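You operate a simulated robot arm through the tools that you are given. There is no shell and no other tool.

The job below is to be done with a simulated two-armed robot. You get a single attempt, and the scene is never put back.

TASK
Shut the air valve, vent the line to zero, then lock the valve.
Fine: last, turn the regulator down to 0; leave the drain tap shut.

Only the result counts: the job must be done as asked and must still hold three seconds after the hand-in. Knocking over, shifting, dropping, spilling or breaking anything else fails it.

THE ROBOT
Two 7-joint arms with fingered hands on one trunk that stands fixed in place. Base frame: the origin is at the foot of the trunk, x ahead of it, y to its left, z up; the work surface is at about z = 850. Lengths are in mm, angles in rad, forces in N, time in s.
The left shoulder is at [70, 157, 1314], the right one opposite. With the tool pointing down near the work surface each hand reaches from about 100 to 880 mm from the base axis, measured 20 degrees to its own side. Payload 5 kg a hand.
The TCP of each hand is the grasp point between the finger pads, 31 mm short of the fingertips. In the tool frame z runs along the fingers and y along their closing line. The gripper opens to 156 mm; its body begins 88 mm behind the TCP. The gripper is a hand of 4 fingers: y runs from the thumb to the fingers, the wrist lies at [0, 0, -249] in the tool frame.
Orientation is told as [roll, pitch, yaw] about the base's x, y, z axes, in that order, counted from this pose: with the fingers straight down and closing along the base's y, the tool's x points along the base's -x, its y along +y and its z along -z.

THE INTERFACE
- The arms move only by the tool nudge_tool. It takes "left_targets", "right_targets" or both (then of equal length, played together; a hand with none holds still); each is a list of rows, each an object (a shift or turn left out is 0) with "offset": the shift along the base's x, y, z in mm, a list of three; "turn": the turn, a rotation vector about the base's x, y, z in rad, a list of three. In form: [{"offset": [tx, ty, tz], "turn": [rx, ry, rz]}, ...]. A call has 1 to 20 rows; each row shifts and turns the commanded pose from where the row before left it. Each row takes 0.2 s and may step no farther than 50 mm and 0.15 rad from the row before; otherwise, the whole call is refused. A pose out of reach is approached as far as the arm can. The call stops where the force on the tool passes 40 N (or 10 N more than at its start, if that is more) or the arm is blocked; 0.2 s more then pass. In this call time passes only in rows, and 0.2 s behind the last. It gives the time, the measured TCP pose, the force on the tool (base axes), the opening and the grip force at its end, in the units of the frame above (readings bear some noise), with the torque about the TCP (base axes, N m) and any sound that the robot's microphone picked up.
- Cameras (640 x 400 px; columns grow to the right, rows downward): "scene" is now at [125.4, 48.2, 1546.1]; the picture's right is [0.54, -0.84, 0.00], its down [-0.46, -0.30, -0.84] and it looks along [0.70, 0.45, -0.55] (base axes); focal length 309 px, centre (320, 200). "left" rides on the left gripper at [-72, 2, -111] in its tool frame; the picture's right is [-0.02, -1.00, 0.00], its down [0.84, -0.02, -0.54] and it looks along [0.54, -0.01, 0.84] (tool axes); focal length 234 px, centre (320, 200). "right" rides on the right gripper at [72, 2, -111] in its tool frame; the picture's right is [-0.02, 1.00, 0.00], its down [-0.84, -0.02, -0.54] and it looks along [-0.54, -0.01, 0.84] (tool axes); focal length 234 px, centre (320, 200). There is no depth. A picture from a camera that has moved, and an enlarged one, comes with that camera's place and axes in the base frame and with its lens.
- grab_frame(camera): a new picture of that camera. It takes no simulated time.
- slide_trunk(by): slides the trunk up (or, below 0, down) by that many mm; the arms and the scene camera ride with it, the base frame stays. It gives what a move gives, with no picture.
- curl_fingers(finger1, finger2, finger3, thumb_bend, hand): sets how far each is bent, from 0 (flat) to 1 (curled in); at 0.3 the hand is open as for a grip, at 0.7 the pads meet at the TCP. One left out holds its place. A second passes; each finger stops where it meets its share of the squeeze, and holds until it gets a number again. It is the only way to open and close the hand. It gives what a move gives, with no picture; readings hold the bend of each and the force on the fingers (four entries, about 0 where the hand has none), thumb and palm.
- head_to(pan, tilt): turns the head with the scene camera to pan (to the left, within 1.501 rad either way) and tilt (down, from -0.506 to 1.204), counted from straight ahead of the robot. It gives what a move gives.
- inspect(camera, box): a new picture of the part [left, top, right, bottom] of that camera's present view, enlarged. It takes no simulated time.
- sign_off(): hands the job in; it is judged then, once.

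Nothing tells you positions but the pictures and the camera data. Unless the task says otherwise, let go and move clear before handing in.

The tools are called after "Call:" as name(argument=value, ...) on one line, values as JSON. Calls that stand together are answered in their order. nudge_tool: Moves the arms, as the interface text tells. Its arguments: {"type":"object","properties":{"left_targets":{"type":"array"},"right_targets":{"type":"array"}},"required":[]} The other tools are called the same way: slide_trunk (by) moves the trunk up or down; curl_fingers (finger1, finger2, finger3, thumb_bend, hand) moves the fingers one by one; head_to (pan, tilt) turns the head that bears the scene camera; grab_frame (camera) takes a picture; inspect (camera, box) takes an enlarged picture of a part of a camera's view; sign_off () hands the job in.

At the start:

```text
clock: 0.0
left_tcp_pos: [419.4, 626.4, 1373.6]
left_tcp_rot: [0.002, 0.0, 0.0]
left_ft_force: [-0.1, -0.7, 0.7]
left_ft_torque: [-0.03, 0.0, 0.0]
left_grip_width: 155.9
left_finger_force: 0.0
left_shape: jaw
left_bend: [0.3, 0.3, 0.3, 0.3]
left_finger forces: [0.1, 0.1, 0.1, 0.0, 0.0, 0.0]
right_tcp_pos: [635.7, 122.2, 1386.1]
right_tcp_rot: [0.0, 0.001, 0.0]
right_ft_force: [-0.4, 0.6, 0.7]
right_ft_torque: [0.01, -0.01, -0.02]
right_grip_width: 155.9
right_finger_force: 0.1
right_shape: jaw
right_bend: [0.3, 0.3, 0.3, 0.3]
right_finger forces: [0.0, 0.0, 0.0, 0.0, 0.1, 0.1]
trunk travel left (down, up): [-700.0, 240.0]
head pan, tilt (commanded): [0.569, 0.581]
```

scene: 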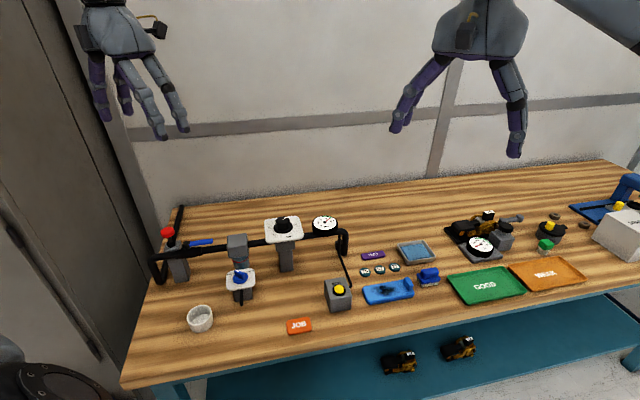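
right: 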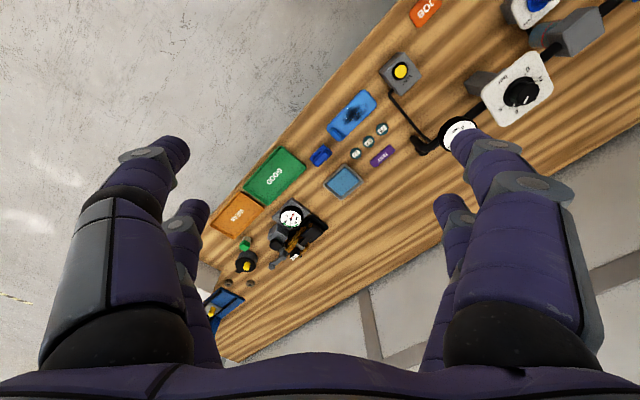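
left: 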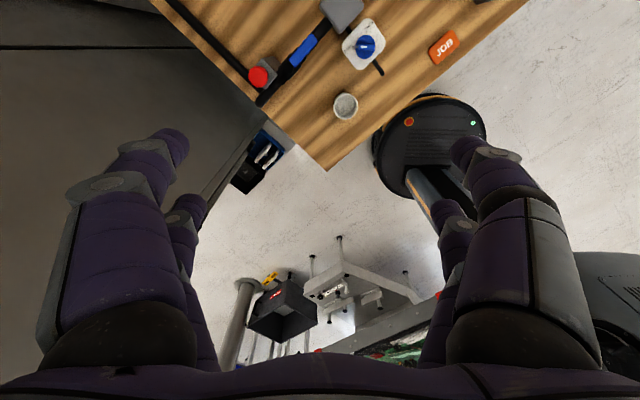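

I see a bench with an air line on the left: a red-topped post with a blue lever valve, a box with a blue knob, a regulator with a black knob, a gauge, and a yellow-button post. I will look closer before moving anything.

Call:
inspect(camera="scene", box=[140, 200, 260, 340])

Call:
inspect(camera="scene", box=[220, 200, 360, 320])

Call:
inspect(camera="scene", box=[340, 200, 600, 320])

Call:
inspect(camera="left", box=[220, 0, 480, 140])

Call:
inspect(camera="right", box=[320, 0, 640, 200])

```text
2.86 times, centred on (200, 270) of scene
camera zoom: at [125.4, 48.2, 1546.1], right [0.54, -0.84, 0.0], down [-0.46, -0.3, -0.84], along [0.7, 0.45, -0.55], focal length 882 px, centre (663, 0)
```

zoom: 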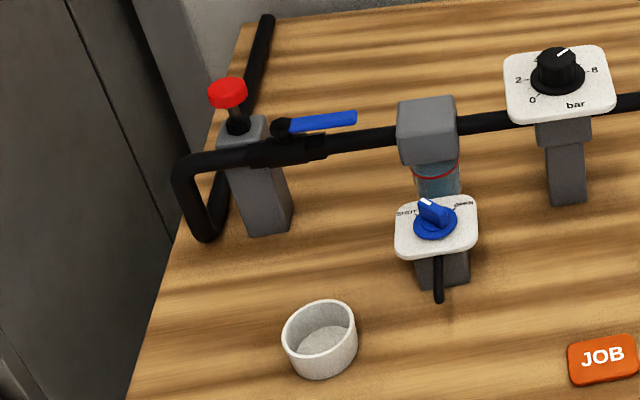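

```text
3.33 times, centred on (290, 260) of scene
camera zoom: at [125.4, 48.2, 1546.1], right [0.54, -0.84, 0.0], down [-0.46, -0.3, -0.84], along [0.7, 0.45, -0.55], focal length 1029 px, centre (420, 0)
```

zoom: 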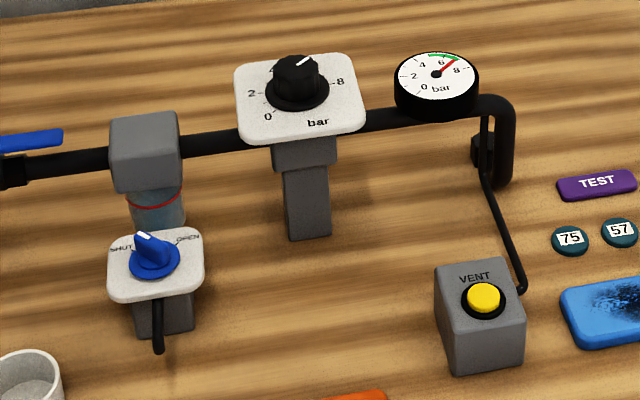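

```text
2.46 times, centred on (470, 260) of scene
camera zoom: at [125.4, 48.2, 1546.1], right [0.54, -0.84, 0.0], down [-0.46, -0.3, -0.84], along [0.7, 0.45, -0.55], focal length 760 px, centre (-49, 52)
```

zoom: 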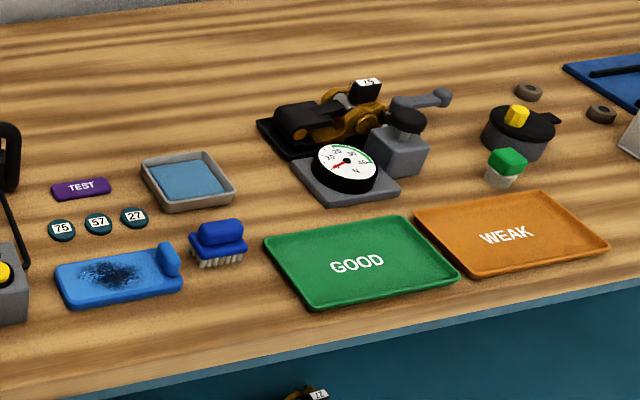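

```text
2.46 times, centred on (350, 70) of left
camera zoom: at [492.5, 628.8, 1483.6], right [0.02, -1.0, 0.0], down [-0.84, -0.02, 0.54], along [-0.54, -0.01, -0.84], focal length 576 px, centre (246, 520)
```

zoom: 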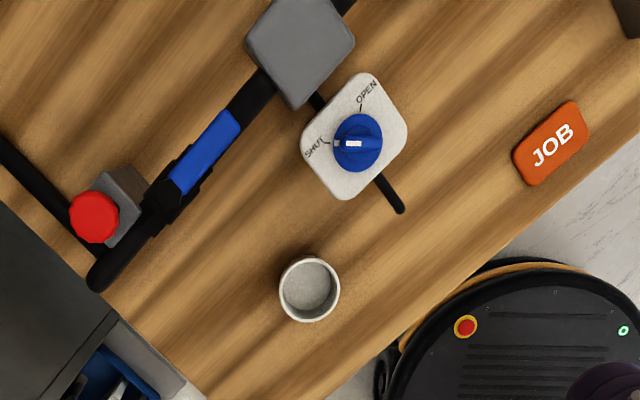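

```text
2.00 times, centred on (480, 100) of right
camera zoom: at [564.4, 122.7, 1495.0], right [0.02, 1.0, 0.0], down [0.84, -0.02, 0.54], along [0.54, -0.01, -0.84], focal length 468 px, centre (0, 400)
```

zoom: 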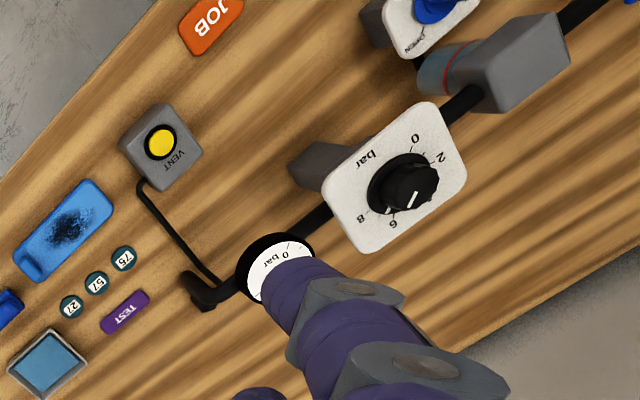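

The bench stands turned about 45° to the robot, with the air line at its left end. The lever valve and red-knobbed post, the drain tap with the blue knob, the regulator, the gauge and the VENT button are all visible, and I'm turning the head to them for a better view.

Call:
head_to(pan=0.95, tilt=0.72)

Call:
grab_frame(camera="scene")

```text
clock: 0.8
left_tcp_pos: [418.8, 627.1, 1373.8]
left_tcp_rot: [0.0, -0.001, -0.001]
left_ft_force: [0.6, -0.9, 0.3]
left_ft_torque: [-0.02, 0.0, -0.01]
left_grip_width: 155.9
left_finger_force: 0.0
left_shape: jaw
left_bend: [0.3, 0.3, 0.3, 0.3]
left_finger forces: [0.1, 0.0, 0.1, 0.0, 0.0, 0.0]
right_tcp_pos: [634.9, 121.8, 1385.8]
right_tcp_rot: [-0.001, 0.001, 0.0]
right_ft_force: [-0.9, 0.2, 0.6]
right_ft_torque: [0.02, -0.02, -0.04]
right_grip_width: 155.9
right_finger_force: 0.0
right_shape: jaw
right_bend: [0.3, 0.3, 0.3, 0.3]
right_finger forces: [0.1, 0.0, 0.0, 0.0, 0.1, 0.0]
trunk travel left (down, up): [-700.0, 240.0]
head pan, tilt (commanded): [0.949, 0.721]
```

```text
taken
camera scene: at [99.5, 68.6, 1533.9], right [0.81, -0.58, 0.0], down [-0.38, -0.54, -0.75], along [0.44, 0.61, -0.66], focal length 309 px, centre (320, 200)
```

scene: 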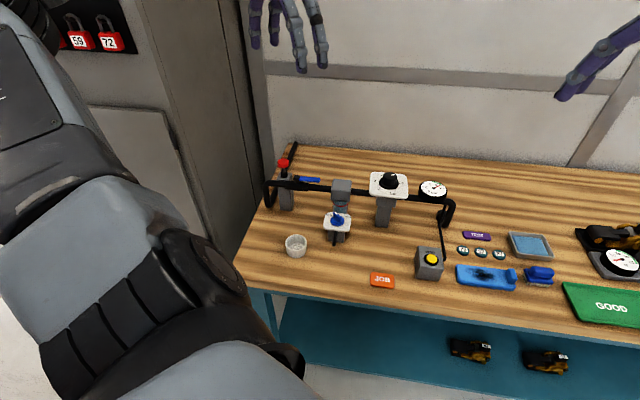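

There's also a padlock board on the cabinet at the left, so I need to check whether locking means a padlock or the red plunger beside the lever. I'm zooming in on both.

Call:
inspect(camera="scene", box=[255, 140, 345, 220])

Call:
inspect(camera="scene", box=[0, 0, 200, 130])

Call:
inspect(camera="scene", box=[310, 160, 470, 290])

```text
5.00 times, centred on (300, 180) of scene
camera zoom: at [99.5, 68.6, 1533.9], right [0.81, -0.58, 0.0], down [-0.38, -0.54, -0.75], along [0.44, 0.61, -0.66], focal length 1543 px, centre (420, 300)
```

zoom: 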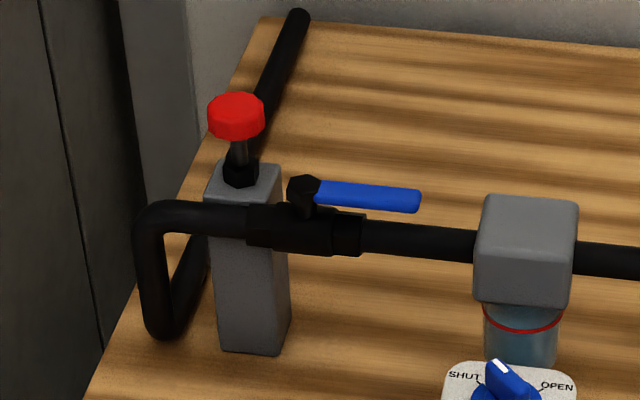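

```text
3.08 times, centred on (100, 65) of scene
camera zoom: at [99.5, 68.6, 1533.9], right [0.81, -0.58, 0.0], down [-0.38, -0.54, -0.75], along [0.44, 0.61, -0.66], focal length 950 px, centre (997, 615)
```

zoom: 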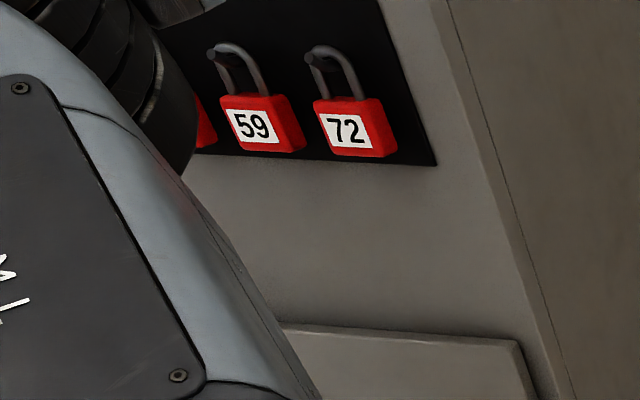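

```text
3.08 times, centred on (390, 225) of scene
camera zoom: at [99.5, 68.6, 1533.9], right [0.81, -0.58, 0.0], down [-0.38, -0.54, -0.75], along [0.44, 0.61, -0.66], focal length 950 px, centre (105, 123)
```

zoom: 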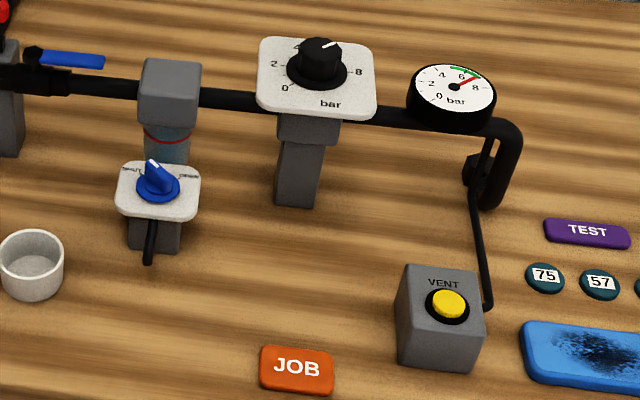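

The red plunger on the grey post beside the lever (about (449,741,1012)) looks like the valve's lock. The lever pivot is near (460,688,1000), the VENT button near (608,300,912), and the regulator knob near (639,500,1028). I'm bringing the left hand's camera closer to look at the valve from behind and above.

Call:
nudge_tool(left_targets=[{"offset": [21.5, 10, -35]}, {"offset": [21.5, 10, -35]}, {"offset": [21.5, 10, -35]}, {"offset": [21.5, 10, -35]}, {"offset": [21.5, 10, -35]}, {"offset": [21.5, 10, -35]}])

Call:
grab_frame(camera="left")

Call:
grab_frame(camera="scene")

```text
clock: 2.2
left_tcp_pos: [551.5, 687.4, 1163.0]
left_tcp_rot: [0.0, 0.002, 0.0]
left_ft_force: [1.0, 0.5, 0.2]
left_ft_torque: [0.03, 0.04, 0.01]
left_grip_width: 155.6
left_finger_force: 0.0
left_shape: jaw
left_bend: [0.3, 0.3, 0.3, 0.3]
left_finger forces: [0.1, 0.1, 0.0, 0.1, 0.0, 0.0]
right_tcp_pos: [637.2, 122.4, 1384.4]
right_tcp_rot: [0.001, 0.002, 0.001]
right_ft_force: [0.1, -0.2, -0.6]
right_ft_torque: [-0.03, 0.03, 0.01]
right_grip_width: 156.0
right_finger_force: 0.1
right_shape: jaw
right_bend: [0.3, 0.3, 0.3, 0.3]
right_finger forces: [0.0, 0.0, 0.0, 0.1, 0.0, 0.1]
trunk travel left (down, up): [-700.0, 240.0]
head pan, tilt (commanded): [0.949, 0.721]
```

```text
taken
camera left: at [624.4, 688.4, 1272.9], right [0.02, -1.0, 0.0], down [-0.84, -0.02, 0.55], along [-0.55, -0.01, -0.84], focal length 234 px, centre (320, 200)
```

left: 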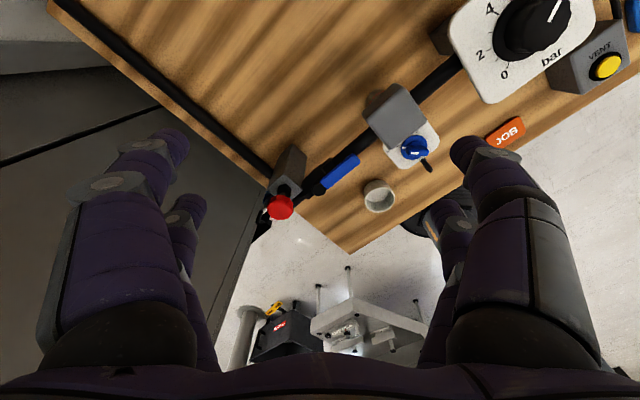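

```text
taken
camera scene: at [101.3, 69.1, 1533.8], right [0.81, -0.58, 0.0], down [-0.39, -0.54, -0.75], along [0.44, 0.61, -0.66], focal length 309 px, centre (320, 200)
```

scene: 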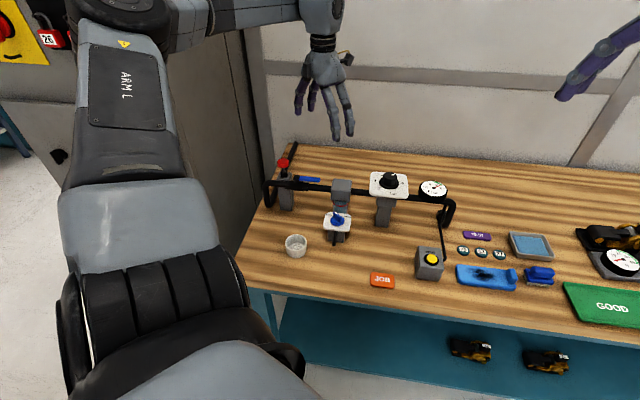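

Call:
inspect(camera="left", box=[240, 120, 400, 230])

Call:
inspect(camera="left", box=[360, 0, 640, 180])

Call:
inspect(camera="scene", box=[255, 140, 345, 220])

Call:
inspect(camera="scene", box=[0, 0, 100, 60])

```text
3.64 times, centred on (320, 175) of left
camera zoom: at [624.4, 688.4, 1272.9], right [0.02, -1.0, 0.0], down [-0.84, -0.02, 0.55], along [-0.55, -0.01, -0.84], focal length 852 px, centre (320, 291)
```

zoom: 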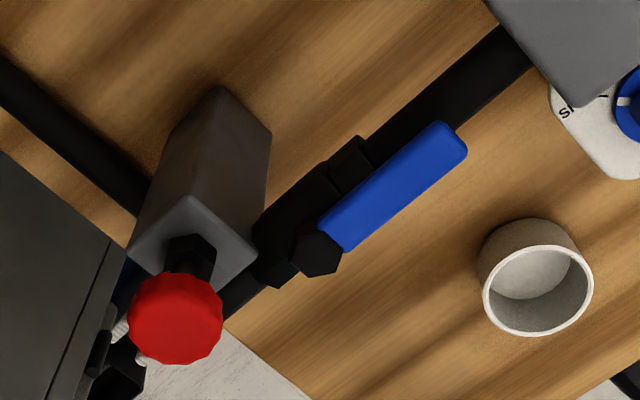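

```text
2.22 times, centred on (500, 90) of left
camera zoom: at [624.4, 688.4, 1272.9], right [0.02, -1.0, 0.0], down [-0.84, -0.02, 0.55], along [-0.55, -0.01, -0.84], focal length 520 px, centre (-80, 444)
```

zoom: 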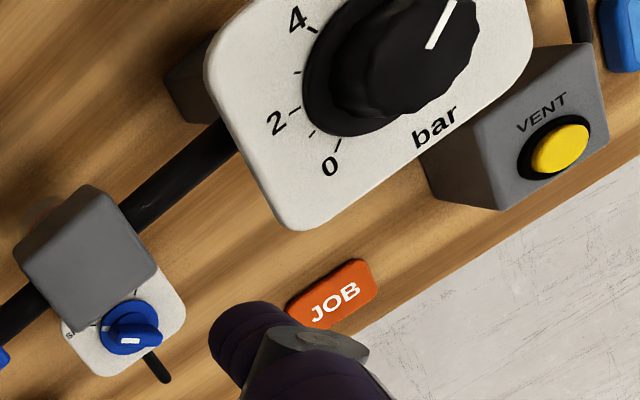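

```text
5.00 times, centred on (300, 180) of scene
camera zoom: at [101.3, 69.1, 1533.8], right [0.81, -0.58, 0.0], down [-0.39, -0.54, -0.75], along [0.44, 0.61, -0.66], focal length 1543 px, centre (420, 300)
```

zoom: 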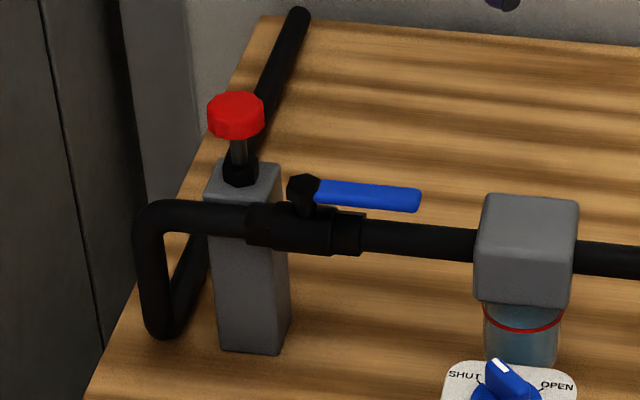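

```text
6.40 times, centred on (50, 30) of scene
camera zoom: at [101.3, 69.1, 1533.8], right [0.81, -0.58, 0.0], down [-0.39, -0.54, -0.75], along [0.44, 0.61, -0.66], focal length 1975 px, centre (2048, 1288)
```

zoom: 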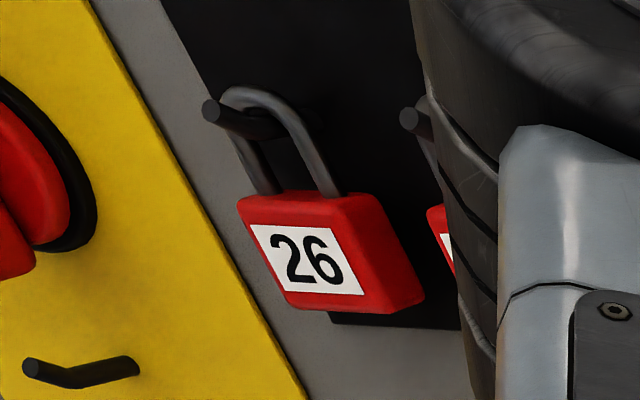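

The red plunger with its exposed shaft stands right at the valve and the lever still lies along the pipe (open). Before planning contact I want to know the hand's finger layout, so I'm zooming in on it.

Call:
inspect(camera="scene", box=[270, 30, 370, 150])

Call:
curl_fingers(hand="left", finger1=0.7, finger2=0.3, finger3=0.3, thumb_bend=0.3)

Call:
grab_frame(camera="left")

Call:
inspect(camera="scene", box=[270, 30, 370, 150])

```text
3.33 times, centred on (320, 90) of scene
camera zoom: at [101.3, 69.1, 1533.8], right [0.81, -0.58, 0.0], down [-0.39, -0.54, -0.75], along [0.44, 0.61, -0.66], focal length 1029 px, centre (320, 567)
```

zoom: 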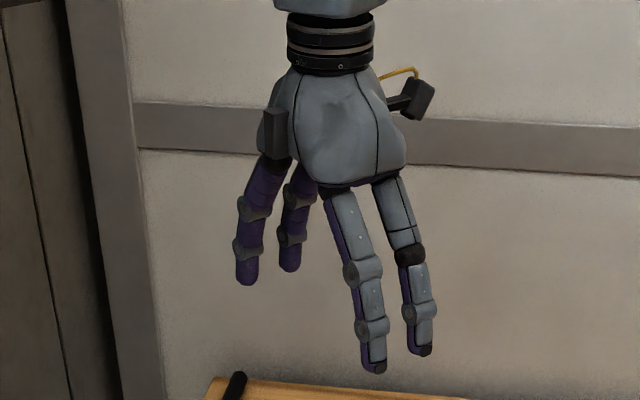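

```text
clock: 3.2
left_tcp_pos: [549.4, 686.6, 1162.8]
left_tcp_rot: [-0.002, -0.001, 0.0]
left_ft_force: [-0.3, 0.3, 0.3]
left_ft_torque: [0.0, -0.01, 0.0]
left_grip_width: 82.6
left_finger_force: 0.1
left_shape: fingers
left_bend: [0.7, 0.3, 0.3, 0.3]
left_finger forces: [0.1, 0.1, 0.1, 0.0, 0.1, 0.0]
right_tcp_pos: [636.5, 122.0, 1386.4]
right_tcp_rot: [-0.002, -0.001, 0.0]
right_ft_force: [0.1, 0.2, 0.7]
right_ft_torque: [0.03, -0.01, -0.01]
right_grip_width: 156.0
right_finger_force: 0.0
right_shape: jaw
right_bend: [0.3, 0.3, 0.3, 0.3]
right_finger forces: [0.0, 0.0, 0.1, 0.0, 0.0, 0.0]
trunk travel left (down, up): [-700.0, 240.0]
head pan, tilt (commanded): [0.949, 0.721]
```

```text
taken
camera left: at [622.6, 687.5, 1274.2], right [0.02, -1.0, 0.0], down [-0.84, -0.02, 0.54], along [-0.54, -0.01, -0.84], focal length 234 px, centre (320, 200)
```

left: 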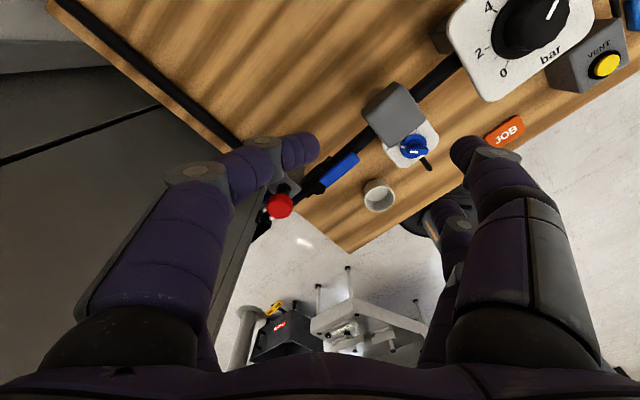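

```text
3.33 times, centred on (320, 90) of scene
camera zoom: at [99.4, 68.5, 1533.9], right [0.81, -0.58, 0.0], down [-0.38, -0.54, -0.75], along [0.44, 0.61, -0.66], focal length 1029 px, centre (320, 567)
```

zoom: 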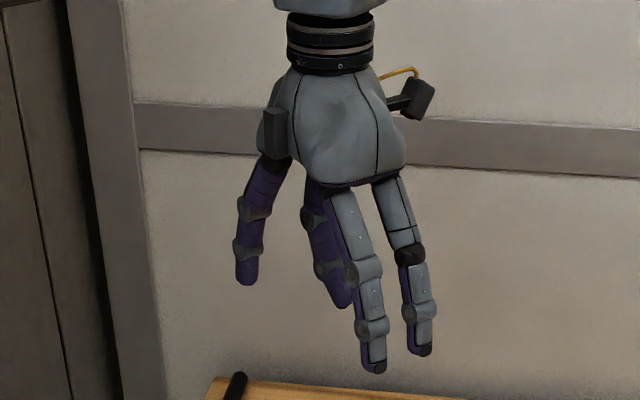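

Call:
curl_fingers(hand="left", finger1=0.3, finger2=0.7, finger3=0.3, thumb_bend=1.0)

Call:
grab_frame(camera="left")

Call:
inspect(camera="scene", box=[270, 30, 370, 150])

```text
clock: 4.2
left_tcp_pos: [549.6, 685.7, 1165.2]
left_tcp_rot: [0.002, 0.003, 0.0]
left_ft_force: [-0.4, -0.3, 0.6]
left_ft_torque: [-0.01, -0.03, -0.01]
left_grip_width: 56.5
left_finger_force: 0.1
left_shape: fingers
left_bend: [0.3, 0.7, 0.3, 1.0]
left_finger forces: [0.1, 0.1, 0.0, 0.0, 0.1, 0.1]
right_tcp_pos: [636.0, 123.0, 1384.5]
right_tcp_rot: [0.0, 0.0, 0.001]
right_ft_force: [-0.6, 0.8, 0.0]
right_ft_torque: [-0.02, -0.01, -0.01]
right_grip_width: 156.0
right_finger_force: 0.1
right_shape: jaw
right_bend: [0.3, 0.3, 0.3, 0.3]
right_finger forces: [0.1, 0.0, 0.0, 0.1, 0.0, 0.0]
trunk travel left (down, up): [-700.0, 240.0]
head pan, tilt (commanded): [0.949, 0.721]
```

```text
taken
camera left: at [622.6, 687.7, 1274.2], right [0.02, -1.0, 0.0], down [-0.84, -0.02, 0.54], along [-0.54, -0.01, -0.84], focal length 234 px, centre (320, 200)
```

left: 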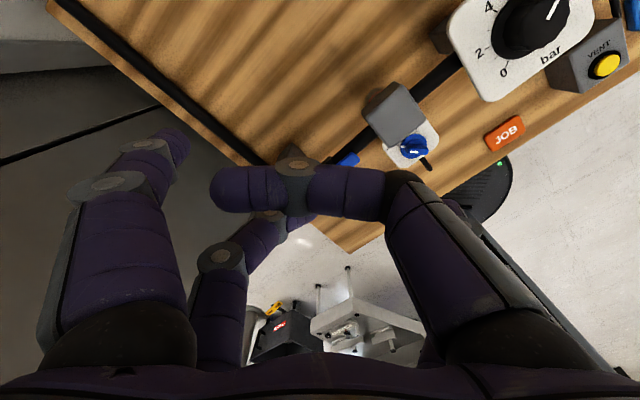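

```text
3.33 times, centred on (320, 90) of scene
camera zoom: at [99.3, 68.7, 1533.9], right [0.81, -0.58, 0.0], down [-0.38, -0.54, -0.75], along [0.44, 0.61, -0.66], focal length 1029 px, centre (320, 567)
```

zoom: 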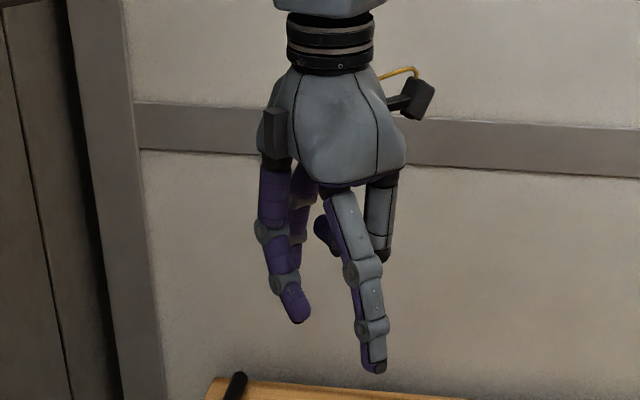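

The hand has two opposed finger pairs: finger1/thumb on the camera side, and finger2/finger3 on the other. I'll close all four fingers into a compact pusher and zoom closely on the lever to get its height above the pipe.

Call:
curl_fingers(hand="left", finger1=0.7, finger2=0.7, finger3=0.7, thumb_bend=0.7)

Call:
inspect(camera="scene", box=[275, 160, 325, 200])

Call:
inspect(camera="scene", box=[270, 30, 370, 150])

Call:
grab_frame(camera="left")

Call:
grab_frame(camera="right")

```text
clock: 5.2
left_tcp_pos: [549.0, 685.3, 1163.6]
left_tcp_rot: [-0.001, 0.0, 0.0]
left_ft_force: [-0.4, 1.1, -0.3]
left_ft_torque: [0.02, 0.0, 0.0]
left_grip_width: 4.4
left_finger_force: 0.1
left_shape: fingers
left_bend: [0.7, 0.7, 0.7, 0.7]
left_finger forces: [0.0, 0.0, 0.0, 0.0, 0.0, 0.0]
right_tcp_pos: [635.1, 121.3, 1384.7]
right_tcp_rot: [0.001, -0.001, 0.001]
right_ft_force: [1.5, -0.6, -0.7]
right_ft_torque: [-0.01, -0.03, -0.02]
right_grip_width: 155.9
right_finger_force: 0.1
right_shape: jaw
right_bend: [0.3, 0.3, 0.3, 0.3]
right_finger forces: [0.0, 0.0, 0.1, 0.1, 0.1, 0.0]
trunk travel left (down, up): [-700.0, 240.0]
head pan, tilt (commanded): [0.949, 0.721]
```

```text
10.00 times, centred on (300, 180) of scene
camera zoom: at [99.5, 68.7, 1533.9], right [0.81, -0.58, 0.0], down [-0.38, -0.54, -0.75], along [0.44, 0.61, -0.66], focal length 3086 px, centre (520, 400)
```

zoom: 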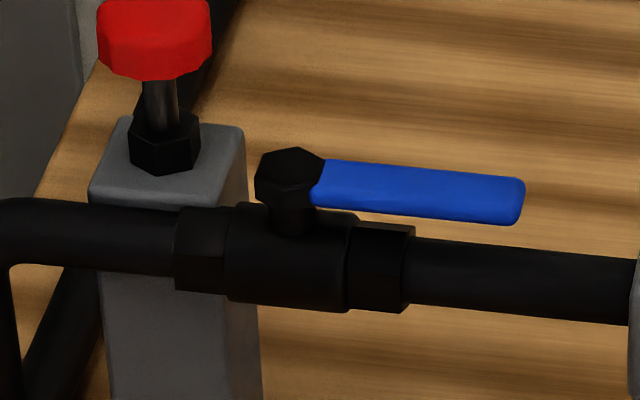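

```text
3.33 times, centred on (320, 90) of scene
camera zoom: at [99.5, 68.7, 1533.9], right [0.81, -0.58, 0.0], down [-0.38, -0.54, -0.75], along [0.44, 0.61, -0.66], focal length 1029 px, centre (320, 567)
```

zoom: 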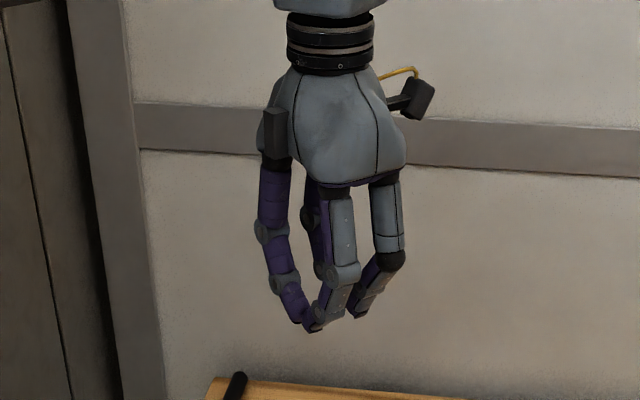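

```text
taken
camera left: at [622.7, 687.7, 1274.1], right [0.02, -1.0, 0.0], down [-0.84, -0.02, 0.54], along [-0.54, -0.01, -0.84], focal length 234 px, centre (320, 200)
```

left: 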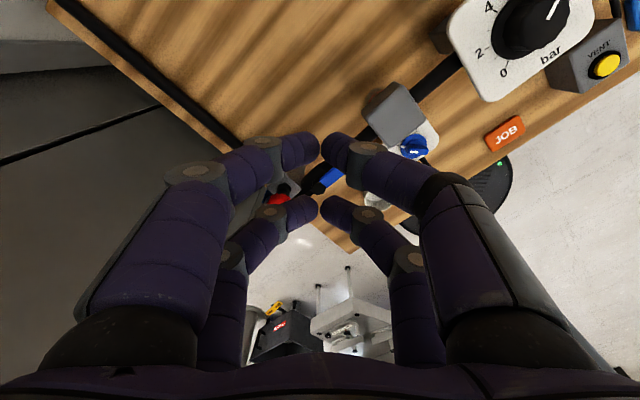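

```text
taken
camera right: at [564.4, 122.7, 1495.0], right [0.02, 1.0, 0.0], down [0.84, -0.02, 0.54], along [0.54, -0.01, -0.84], focal length 234 px, centre (320, 200)
```

right: 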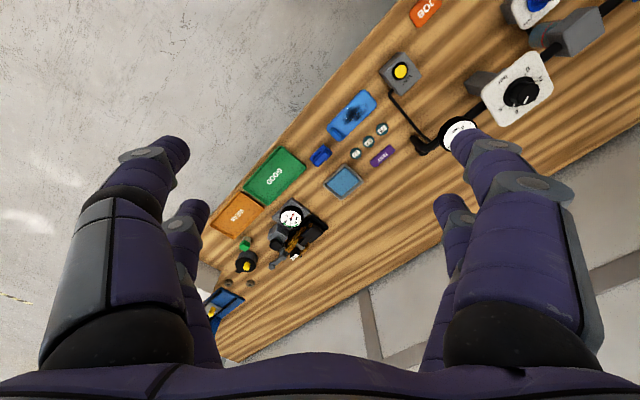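

Lever: underside about z 988, top about 995, pivot near (463,687), tip near (508,641), and the pipe top is about 973. Before choosing the pushing method I'll test the wrist's yaw range in free air, away from everything.

Call:
nudge_tool(left_targets=[{"offset": [5, -40, 10]}, {"offset": [5, -40, 10]}, {"offset": [5, -40, 10]}, {"turn": [0, 0, -0.14]}, {"turn": [0, 0, -0.14]}, {"turn": [0, 0, -0.14]}, {"turn": [0, 0, -0.14]}, {"turn": [0, 0, -0.14]}, {"turn": [0, 0, -0.14]}, {"turn": [0, 0, -0.14]}, {"turn": [0, 0, -0.14]}, {"turn": [0, 0, -0.14]}, {"turn": [0, 0, -0.14]}])

Call:
grab_frame(camera="scene")

Call:
grab_frame(camera="left")

```text
clock: 8.1
left_tcp_pos: [576.6, 543.9, 1187.7]
left_tcp_rot: [-0.012, -0.004, -1.395]
left_ft_force: [-0.2, -0.1, 0.2]
left_ft_torque: [-0.01, 0.04, -0.04]
left_grip_width: 4.4
left_finger_force: 0.0
left_shape: fingers
left_bend: [0.7, 0.7, 0.7, 0.7]
left_finger forces: [0.0, 0.1, 0.1, 0.0, 0.1, 0.1]
left hand out of reach, approached as far as the arm can: row 13
right_tcp_pos: [636.8, 121.4, 1384.4]
right_tcp_rot: [0.0, 0.002, 0.001]
right_ft_force: [1.1, 0.5, -0.9]
right_ft_torque: [-0.01, 0.01, 0.01]
right_grip_width: 156.0
right_finger_force: 0.1
right_shape: jaw
right_bend: [0.3, 0.3, 0.3, 0.3]
right_finger forces: [0.0, 0.0, 0.0, 0.0, 0.1, 0.0]
trunk travel left (down, up): [-700.0, 240.0]
head pan, tilt (commanded): [0.949, 0.721]
```

```text
taken
camera scene: at [101.3, 68.9, 1533.8], right [0.81, -0.58, 0.0], down [-0.39, -0.54, -0.75], along [0.44, 0.61, -0.66], focal length 309 px, centre (320, 200)
```

scene: 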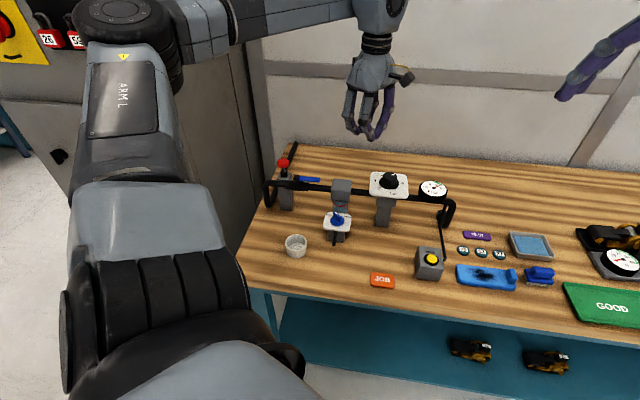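

```text
taken
camera left: at [592.8, 473.2, 1297.6], right [-0.98, -0.2, 0.01], down [-0.16, 0.82, 0.54], along [-0.12, 0.53, -0.84], focal length 234 px, centre (320, 200)
```

left: 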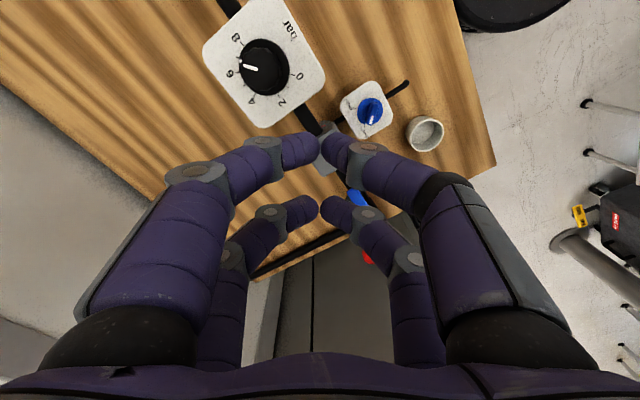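

Yaw's negative limit is about −1.4 rad. The dial reads about 6, with values rising clockwise, so it goes counter-clockwise to 0. Now I'll test the positive yaw limit.

Call:
nudge_tool(left_targets=[{"turn": [0, 0, 0.15]}, {"turn": [0, 0, 0.15]}, {"turn": [0, 0, 0.15]}, {"turn": [0, 0, 0.15]}, {"turn": [0, 0, 0.15]}, {"turn": [0, 0, 0.15]}, {"turn": [0, 0, 0.15]}, {"turn": [0, 0, 0.15]}, {"turn": [0, 0, 0.15]}, {"turn": [0, 0, 0.15]}, {"turn": [0, 0, 0.15]}, {"turn": [0, 0, 0.15]}, {"turn": [0, 0, 0.15]}, {"turn": [0, 0, 0.15]}, {"turn": [0, 0, 0.15]}, {"turn": [0, 0, 0.15]}, {"turn": [0, 0, 0.15]}, {"turn": [0, 0, 0.15]}, {"turn": [0, 0, 0.15]}, {"turn": [0, 0, 0.15]}])

Call:
nudge_tool(left_targets=[{"turn": [0, 0, 0.1]}, {"turn": [0, 0, 0.1]}, {"turn": [0, 0, 0.1]}, {"turn": [0, 0, 0.1]}, {"turn": [0, 0, 0.1]}, {"turn": [0, 0, 0.1]}, {"turn": [0, 0, 0.1]}, {"turn": [0, 0, 0.1]}])

Call:
grab_frame(camera="scene")

Call:
grab_frame(camera="left")

```text
clock: 12.2
left_tcp_pos: [576.2, 543.0, 1187.8]
left_tcp_rot: [0.001, 0.001, 1.599]
left_ft_force: [-0.7, 0.3, -0.7]
left_ft_torque: [0.01, -0.01, 0.0]
left_grip_width: 4.3
left_finger_force: 0.1
left_shape: fingers
left_bend: [0.7, 0.7, 0.7, 0.7]
left_finger forces: [0.0, 0.0, 0.0, 0.0, 0.0, 0.0]
right_tcp_pos: [635.5, 121.1, 1385.3]
right_tcp_rot: [0.0, 0.0, -0.002]
right_ft_force: [0.2, -0.8, -0.6]
right_ft_torque: [0.0, 0.0, 0.0]
right_grip_width: 155.9
right_finger_force: 0.0
right_shape: jaw
right_bend: [0.3, 0.3, 0.3, 0.3]
right_finger forces: [0.0, 0.1, 0.1, 0.0, 0.0, 0.0]
trunk travel left (down, up): [-700.0, 240.0]
head pan, tilt (commanded): [0.949, 0.721]
```

```text
clock: 14.1
left_tcp_pos: [575.3, 542.9, 1188.1]
left_tcp_rot: [0.0, 0.001, 2.4]
left_ft_force: [-0.5, -0.6, -0.5]
left_ft_torque: [0.0, 0.01, -0.02]
left_grip_width: 4.3
left_finger_force: 0.1
left_shape: fingers
left_bend: [0.7, 0.7, 0.7, 0.7]
left_finger forces: [0.1, 0.0, 0.0, 0.0, 0.0, 0.0]
right_tcp_pos: [636.4, 120.4, 1385.4]
right_tcp_rot: [0.0, -0.001, 0.0]
right_ft_force: [-0.6, -0.5, -0.3]
right_ft_torque: [-0.04, 0.01, 0.0]
right_grip_width: 156.1
right_finger_force: 0.1
right_shape: jaw
right_bend: [0.3, 0.3, 0.3, 0.3]
right_finger forces: [0.0, 0.0, 0.0, 0.0, 0.1, 0.0]
trunk travel left (down, up): [-700.0, 240.0]
head pan, tilt (commanded): [0.949, 0.721]
```

```text
taken
camera scene: at [99.4, 68.5, 1533.9], right [0.81, -0.58, 0.0], down [-0.38, -0.54, -0.75], along [0.44, 0.61, -0.66], focal length 309 px, centre (320, 200)
```

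scene: 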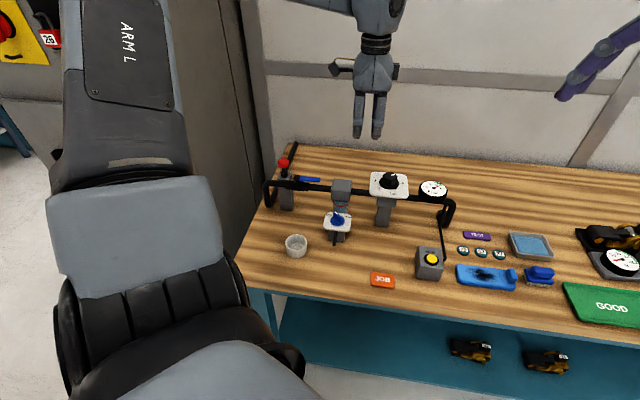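

```text
taken
camera left: at [521.5, 590.8, 1297.8], right [0.66, 0.75, 0.0], down [0.63, -0.55, 0.54], along [0.41, -0.36, -0.84], focal length 234 px, centre (320, 200)
```

left: 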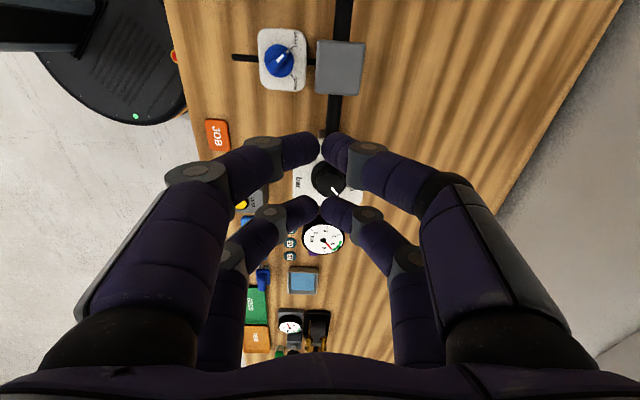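

Yaw can reach at least +2.4, so I can straddle the lever at yaw ≈ 2.35 and swing it clockwise to 0.78, turning the hand with it. I'm opening the fingers slightly and moving above the lever.

Call:
curl_fingers(hand="left", finger1=0.6, finger2=0.6, finger3=0.6, thumb_bend=0.6)

Call:
nudge_tool(left_targets=[{"offset": [-21.2, 28.9, -20], "turn": [0, 0, -0.045]}, {"offset": [-21.2, 28.9, -20]}, {"offset": [-21.2, 28.9, -20]}, {"offset": [-21.2, 28.9, -20]}, {"offset": [0, 0, -20]}])

Call:
grab_frame(camera="left")

Call:
inspect(camera="scene", box=[255, 100, 375, 200])

```text
clock: 15.1
left_tcp_pos: [574.9, 544.2, 1187.7]
left_tcp_rot: [-0.001, -0.001, 2.398]
left_ft_force: [0.6, -0.2, 0.2]
left_ft_torque: [-0.01, -0.01, 0.01]
left_grip_width: 41.0
left_finger_force: 0.1
left_shape: fingers
left_bend: [0.6, 0.6, 0.6, 0.6]
left_finger forces: [0.1, 0.0, 0.0, 0.0, 0.1, 0.1]
right_tcp_pos: [636.3, 122.4, 1385.5]
right_tcp_rot: [0.0, 0.0, 0.0]
right_ft_force: [0.0, 0.3, 0.3]
right_ft_torque: [-0.03, 0.01, -0.02]
right_grip_width: 155.7
right_finger_force: 0.1
right_shape: jaw
right_bend: [0.3, 0.3, 0.3, 0.3]
right_finger forces: [0.1, 0.0, 0.0, 0.0, 0.0, 0.0]
trunk travel left (down, up): [-700.0, 240.0]
head pan, tilt (commanded): [0.949, 0.721]
```

```text
clock: 16.2
left_tcp_pos: [492.3, 658.2, 1087.5]
left_tcp_rot: [0.002, 0.001, 2.353]
left_ft_force: [0.3, -0.1, -0.6]
left_ft_torque: [0.01, 0.01, 0.01]
left_grip_width: 41.2
left_finger_force: 0.0
left_shape: fingers
left_bend: [0.6, 0.6, 0.6, 0.6]
left_finger forces: [0.0, 0.0, 0.1, 0.0, 0.0, 0.0]
right_tcp_pos: [637.1, 122.5, 1384.2]
right_tcp_rot: [0.0, 0.002, -0.001]
right_ft_force: [-0.4, 0.1, 0.0]
right_ft_torque: [-0.02, 0.01, -0.01]
right_grip_width: 155.7
right_finger_force: 0.0
right_shape: jaw
right_bend: [0.3, 0.3, 0.3, 0.3]
right_finger forces: [0.0, 0.0, 0.1, 0.0, 0.1, 0.0]
trunk travel left (down, up): [-700.0, 240.0]
head pan, tilt (commanded): [0.949, 0.721]
```

```text
taken
camera left: at [441.3, 708.7, 1196.9], right [0.69, 0.72, 0.0], down [0.61, -0.58, 0.54], along [0.39, -0.38, -0.84], focal length 234 px, centre (320, 200)
```

left: 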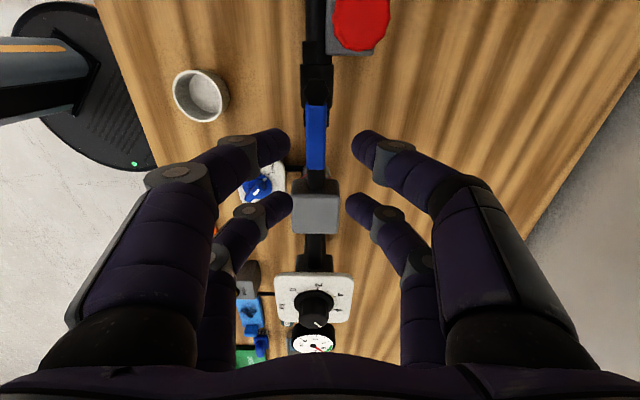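

```text
4.00 times, centred on (315, 150) of scene
camera zoom: at [100.6, 69.2, 1533.8], right [0.81, -0.58, 0.0], down [-0.38, -0.54, -0.75], along [0.44, 0.61, -0.66], focal length 1235 px, centre (340, 400)
```

zoom: 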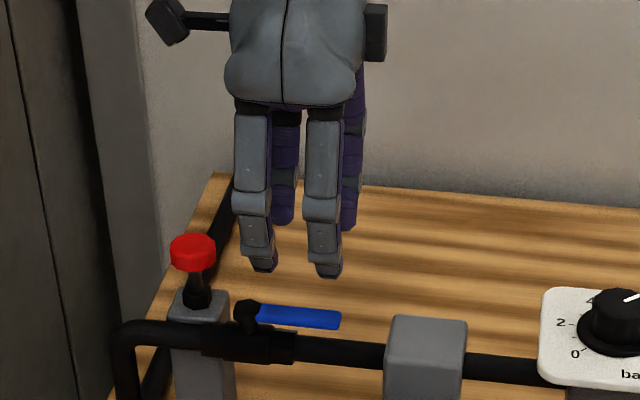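

Call:
inspect(camera="left", box=[260, 0, 400, 220])

Call:
inspect(camera="scene", box=[285, 140, 345, 190])

```text
1.82 times, centred on (330, 110) of left
camera zoom: at [441.3, 708.7, 1196.9], right [0.69, 0.72, 0.0], down [0.61, -0.58, 0.54], along [0.39, -0.38, -0.84], focal length 426 px, centre (302, 364)
```

zoom: 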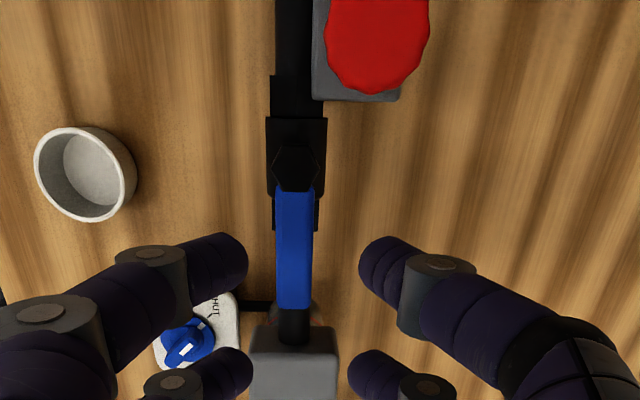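

```text
8.00 times, centred on (315, 165) of scene
camera zoom: at [100.6, 69.2, 1533.8], right [0.81, -0.58, 0.0], down [-0.38, -0.54, -0.75], along [0.44, 0.61, -0.66], focal length 2469 px, centre (360, 480)
```

zoom: 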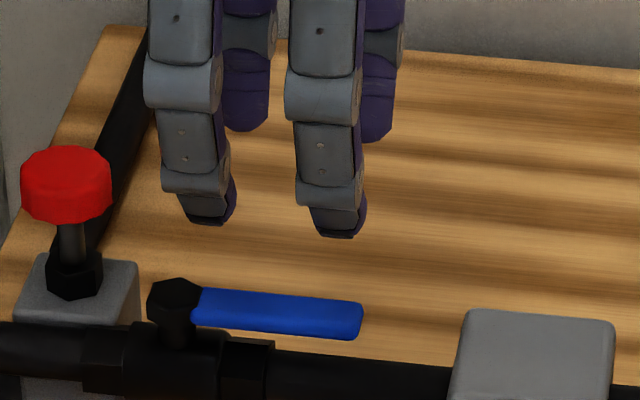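

The hand is now aligned over the lever, with the pipe running between the finger rows. I'm shifting about 3 mm toward the front and descending in part, then checking tip height against the lever.

Call:
nudge_tool(left_targets=[{"offset": [-4, -2, -20]}, {"offset": [0, 0, -20]}, {"offset": [0, 0, -14]}])

Call:
inspect(camera="scene", box=[285, 140, 345, 190])

Call:
inspect(camera="left", box=[240, 0, 400, 220])

```text
clock: 17.1
left_tcp_pos: [486.9, 656.3, 1036.1]
left_tcp_rot: [0.0, 0.0, 2.354]
left_ft_force: [0.7, 0.4, 0.1]
left_ft_torque: [-0.02, -0.01, 0.01]
left_grip_width: 41.0
left_finger_force: 0.1
left_shape: fingers
left_bend: [0.6, 0.6, 0.6, 0.6]
left_finger forces: [0.1, 0.0, 0.0, 0.0, 0.0, 0.1]
right_tcp_pos: [635.7, 121.2, 1384.4]
right_tcp_rot: [-0.001, 0.001, -0.001]
right_ft_force: [-0.5, 0.8, -0.9]
right_ft_torque: [0.0, -0.02, 0.0]
right_grip_width: 156.2
right_finger_force: 0.0
right_shape: jaw
right_bend: [0.3, 0.3, 0.3, 0.3]
right_finger forces: [0.1, 0.1, 0.0, 0.0, 0.0, 0.0]
trunk travel left (down, up): [-700.0, 240.0]
head pan, tilt (commanded): [0.949, 0.721]
```

```text
8.00 times, centred on (315, 165) of scene
camera zoom: at [99.5, 68.5, 1533.9], right [0.81, -0.58, 0.0], down [-0.38, -0.54, -0.75], along [0.44, 0.61, -0.66], focal length 2469 px, centre (360, 480)
```

zoom: 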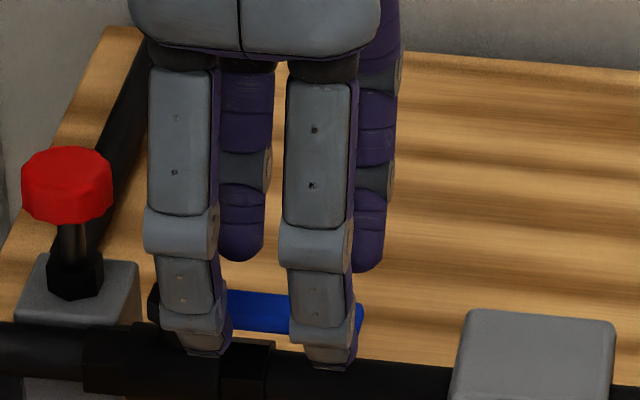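

```text
1.82 times, centred on (320, 110) of left
camera zoom: at [435.5, 706.2, 1144.5], right [0.69, 0.72, 0.0], down [0.61, -0.58, 0.54], along [0.39, -0.38, -0.84], focal length 426 px, centre (320, 364)
```

zoom: 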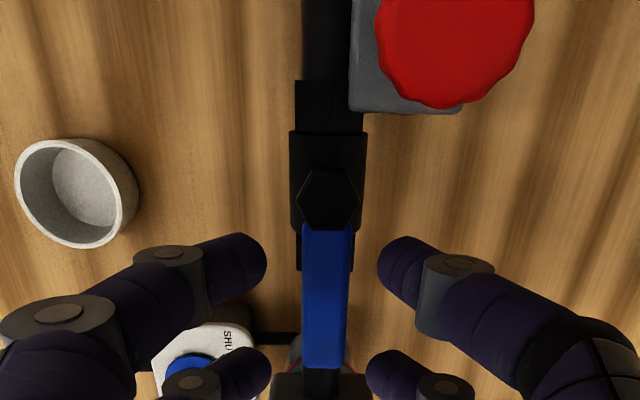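

Tip bottoms are at about z 989–991 now, level with the lever. I'm lowering about 7 mm so they straddle the lever while staying clear of the valve body.

Call:
nudge_tool(left_targets=[{"offset": [0.5, 0.5, -4]}, {"offset": [0.5, 0.5, -3]}])

Call:
inspect(camera="scene", box=[285, 150, 345, 200])

Call:
inspect(camera="left", box=[240, 60, 400, 220])

```text
clock: 17.6
left_tcp_pos: [488.4, 657.9, 1027.4]
left_tcp_rot: [0.001, 0.0, 2.354]
left_ft_force: [-0.4, -0.4, 0.4]
left_ft_torque: [0.02, -0.01, 0.02]
left_grip_width: 40.9
left_finger_force: 0.0
left_shape: fingers
left_bend: [0.6, 0.6, 0.6, 0.6]
left_finger forces: [0.0, 0.0, 0.0, 0.1, 0.0, 0.0]
right_tcp_pos: [635.5, 122.1, 1384.4]
right_tcp_rot: [0.001, 0.0, 0.0]
right_ft_force: [-0.1, -0.6, 0.6]
right_ft_torque: [-0.04, 0.01, 0.02]
right_grip_width: 156.0
right_finger_force: 0.0
right_shape: jaw
right_bend: [0.3, 0.3, 0.3, 0.3]
right_finger forces: [0.0, 0.0, 0.1, 0.0, 0.0, 0.0]
trunk travel left (down, up): [-700.0, 240.0]
head pan, tilt (commanded): [0.949, 0.721]
```

```text
8.00 times, centred on (315, 175) of scene
camera zoom: at [99.5, 68.8, 1533.9], right [0.81, -0.58, 0.0], down [-0.38, -0.54, -0.75], along [0.44, 0.61, -0.66], focal length 2469 px, centre (360, 400)
```

zoom: 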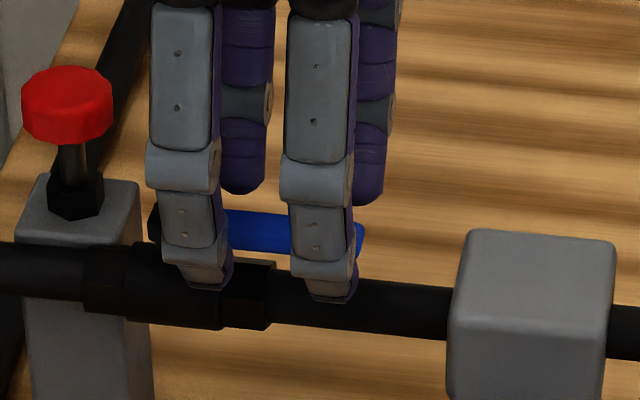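

```text
2.50 times, centred on (320, 140) of left
camera zoom: at [436.6, 707.8, 1137.2], right [0.69, 0.72, 0.0], down [0.61, -0.58, 0.54], along [0.39, -0.38, -0.84], focal length 585 px, centre (320, 350)
```

zoom: 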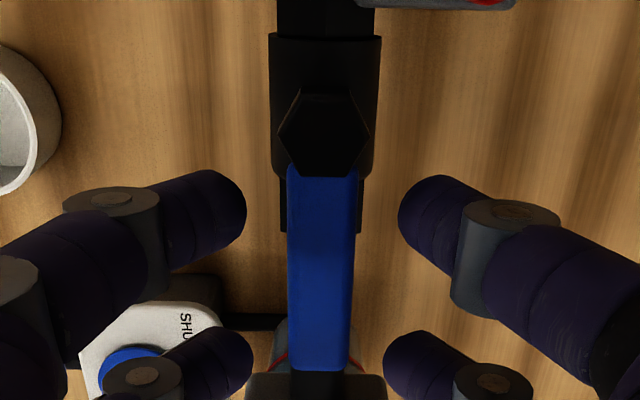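

The fingertips straddle the lever. I'm lowering a touch, bringing the rear fingers against the lever, and starting a small clockwise swing to check that it turns freely.

Call:
nudge_tool(left_targets=[{"offset": [0, 0, -2.5]}, {"offset": [-3.2, -3.2, 0]}, {"offset": [-3.2, -3.2, 0]}, {"offset": [-2.7, -1.4, 0], "turn": [0, 0, -0.075]}, {"offset": [-2.7, -1.4, 0], "turn": [0, 0, -0.075]}])

Call:
inspect(camera="left", box=[240, 60, 400, 220])

Call:
inspect(camera="scene", box=[265, 140, 345, 200])

```text
clock: 18.9
left_tcp_pos: [474.9, 647.8, 1024.5]
left_tcp_rot: [0.0, 0.0, 2.203]
left_ft_force: [1.2, 1.6, 0.3]
left_ft_torque: [0.01, -0.07, 0.03]
left_grip_width: 41.3
left_finger_force: 0.8
left_shape: fingers
left_bend: [0.6, 0.6, 0.59, 0.6]
left_finger forces: [0.1, 0.0, 1.4, 0.0, 0.5, 0.0]
right_tcp_pos: [634.8, 122.8, 1385.2]
right_tcp_rot: [-0.001, 0.0, -0.002]
right_ft_force: [1.0, -1.0, 0.7]
right_ft_torque: [-0.03, -0.01, 0.0]
right_grip_width: 156.0
right_finger_force: 0.0
right_shape: jaw
right_bend: [0.3, 0.3, 0.3, 0.3]
right_finger forces: [0.0, 0.1, 0.0, 0.1, 0.0, 0.0]
trunk travel left (down, up): [-700.0, 240.0]
head pan, tilt (commanded): [0.949, 0.721]
```

```text
2.50 times, centred on (320, 140) of left
camera zoom: at [431.9, 705.5, 1134.9], right [0.79, 0.61, 0.0], down [0.51, -0.66, 0.54], along [0.33, -0.43, -0.84], focal length 585 px, centre (320, 350)
```

zoom: 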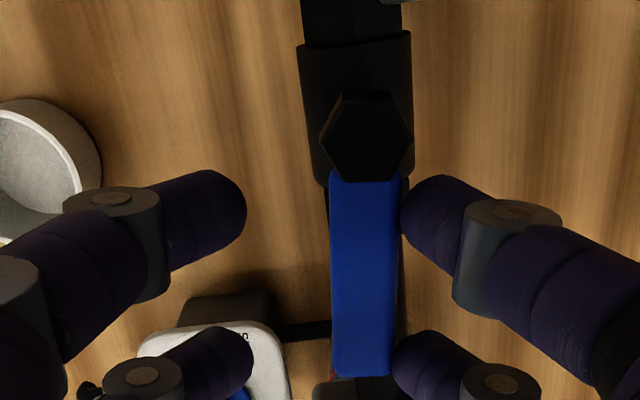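

```text
6.67 times, centred on (305, 170) of scene
camera zoom: at [99.3, 68.6, 1533.9], right [0.81, -0.58, 0.0], down [-0.38, -0.54, -0.75], along [0.44, 0.61, -0.66], focal length 2058 px, centre (420, 400)
```

zoom: 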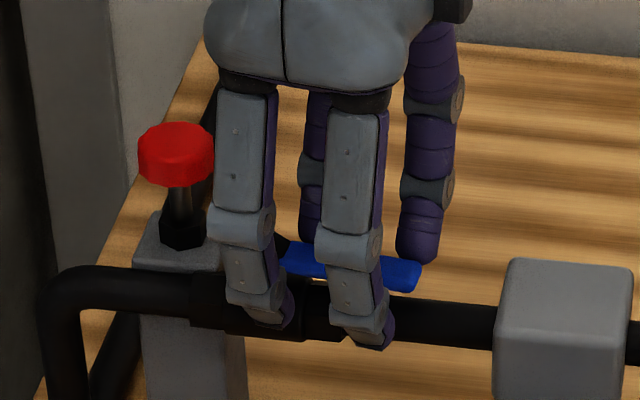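

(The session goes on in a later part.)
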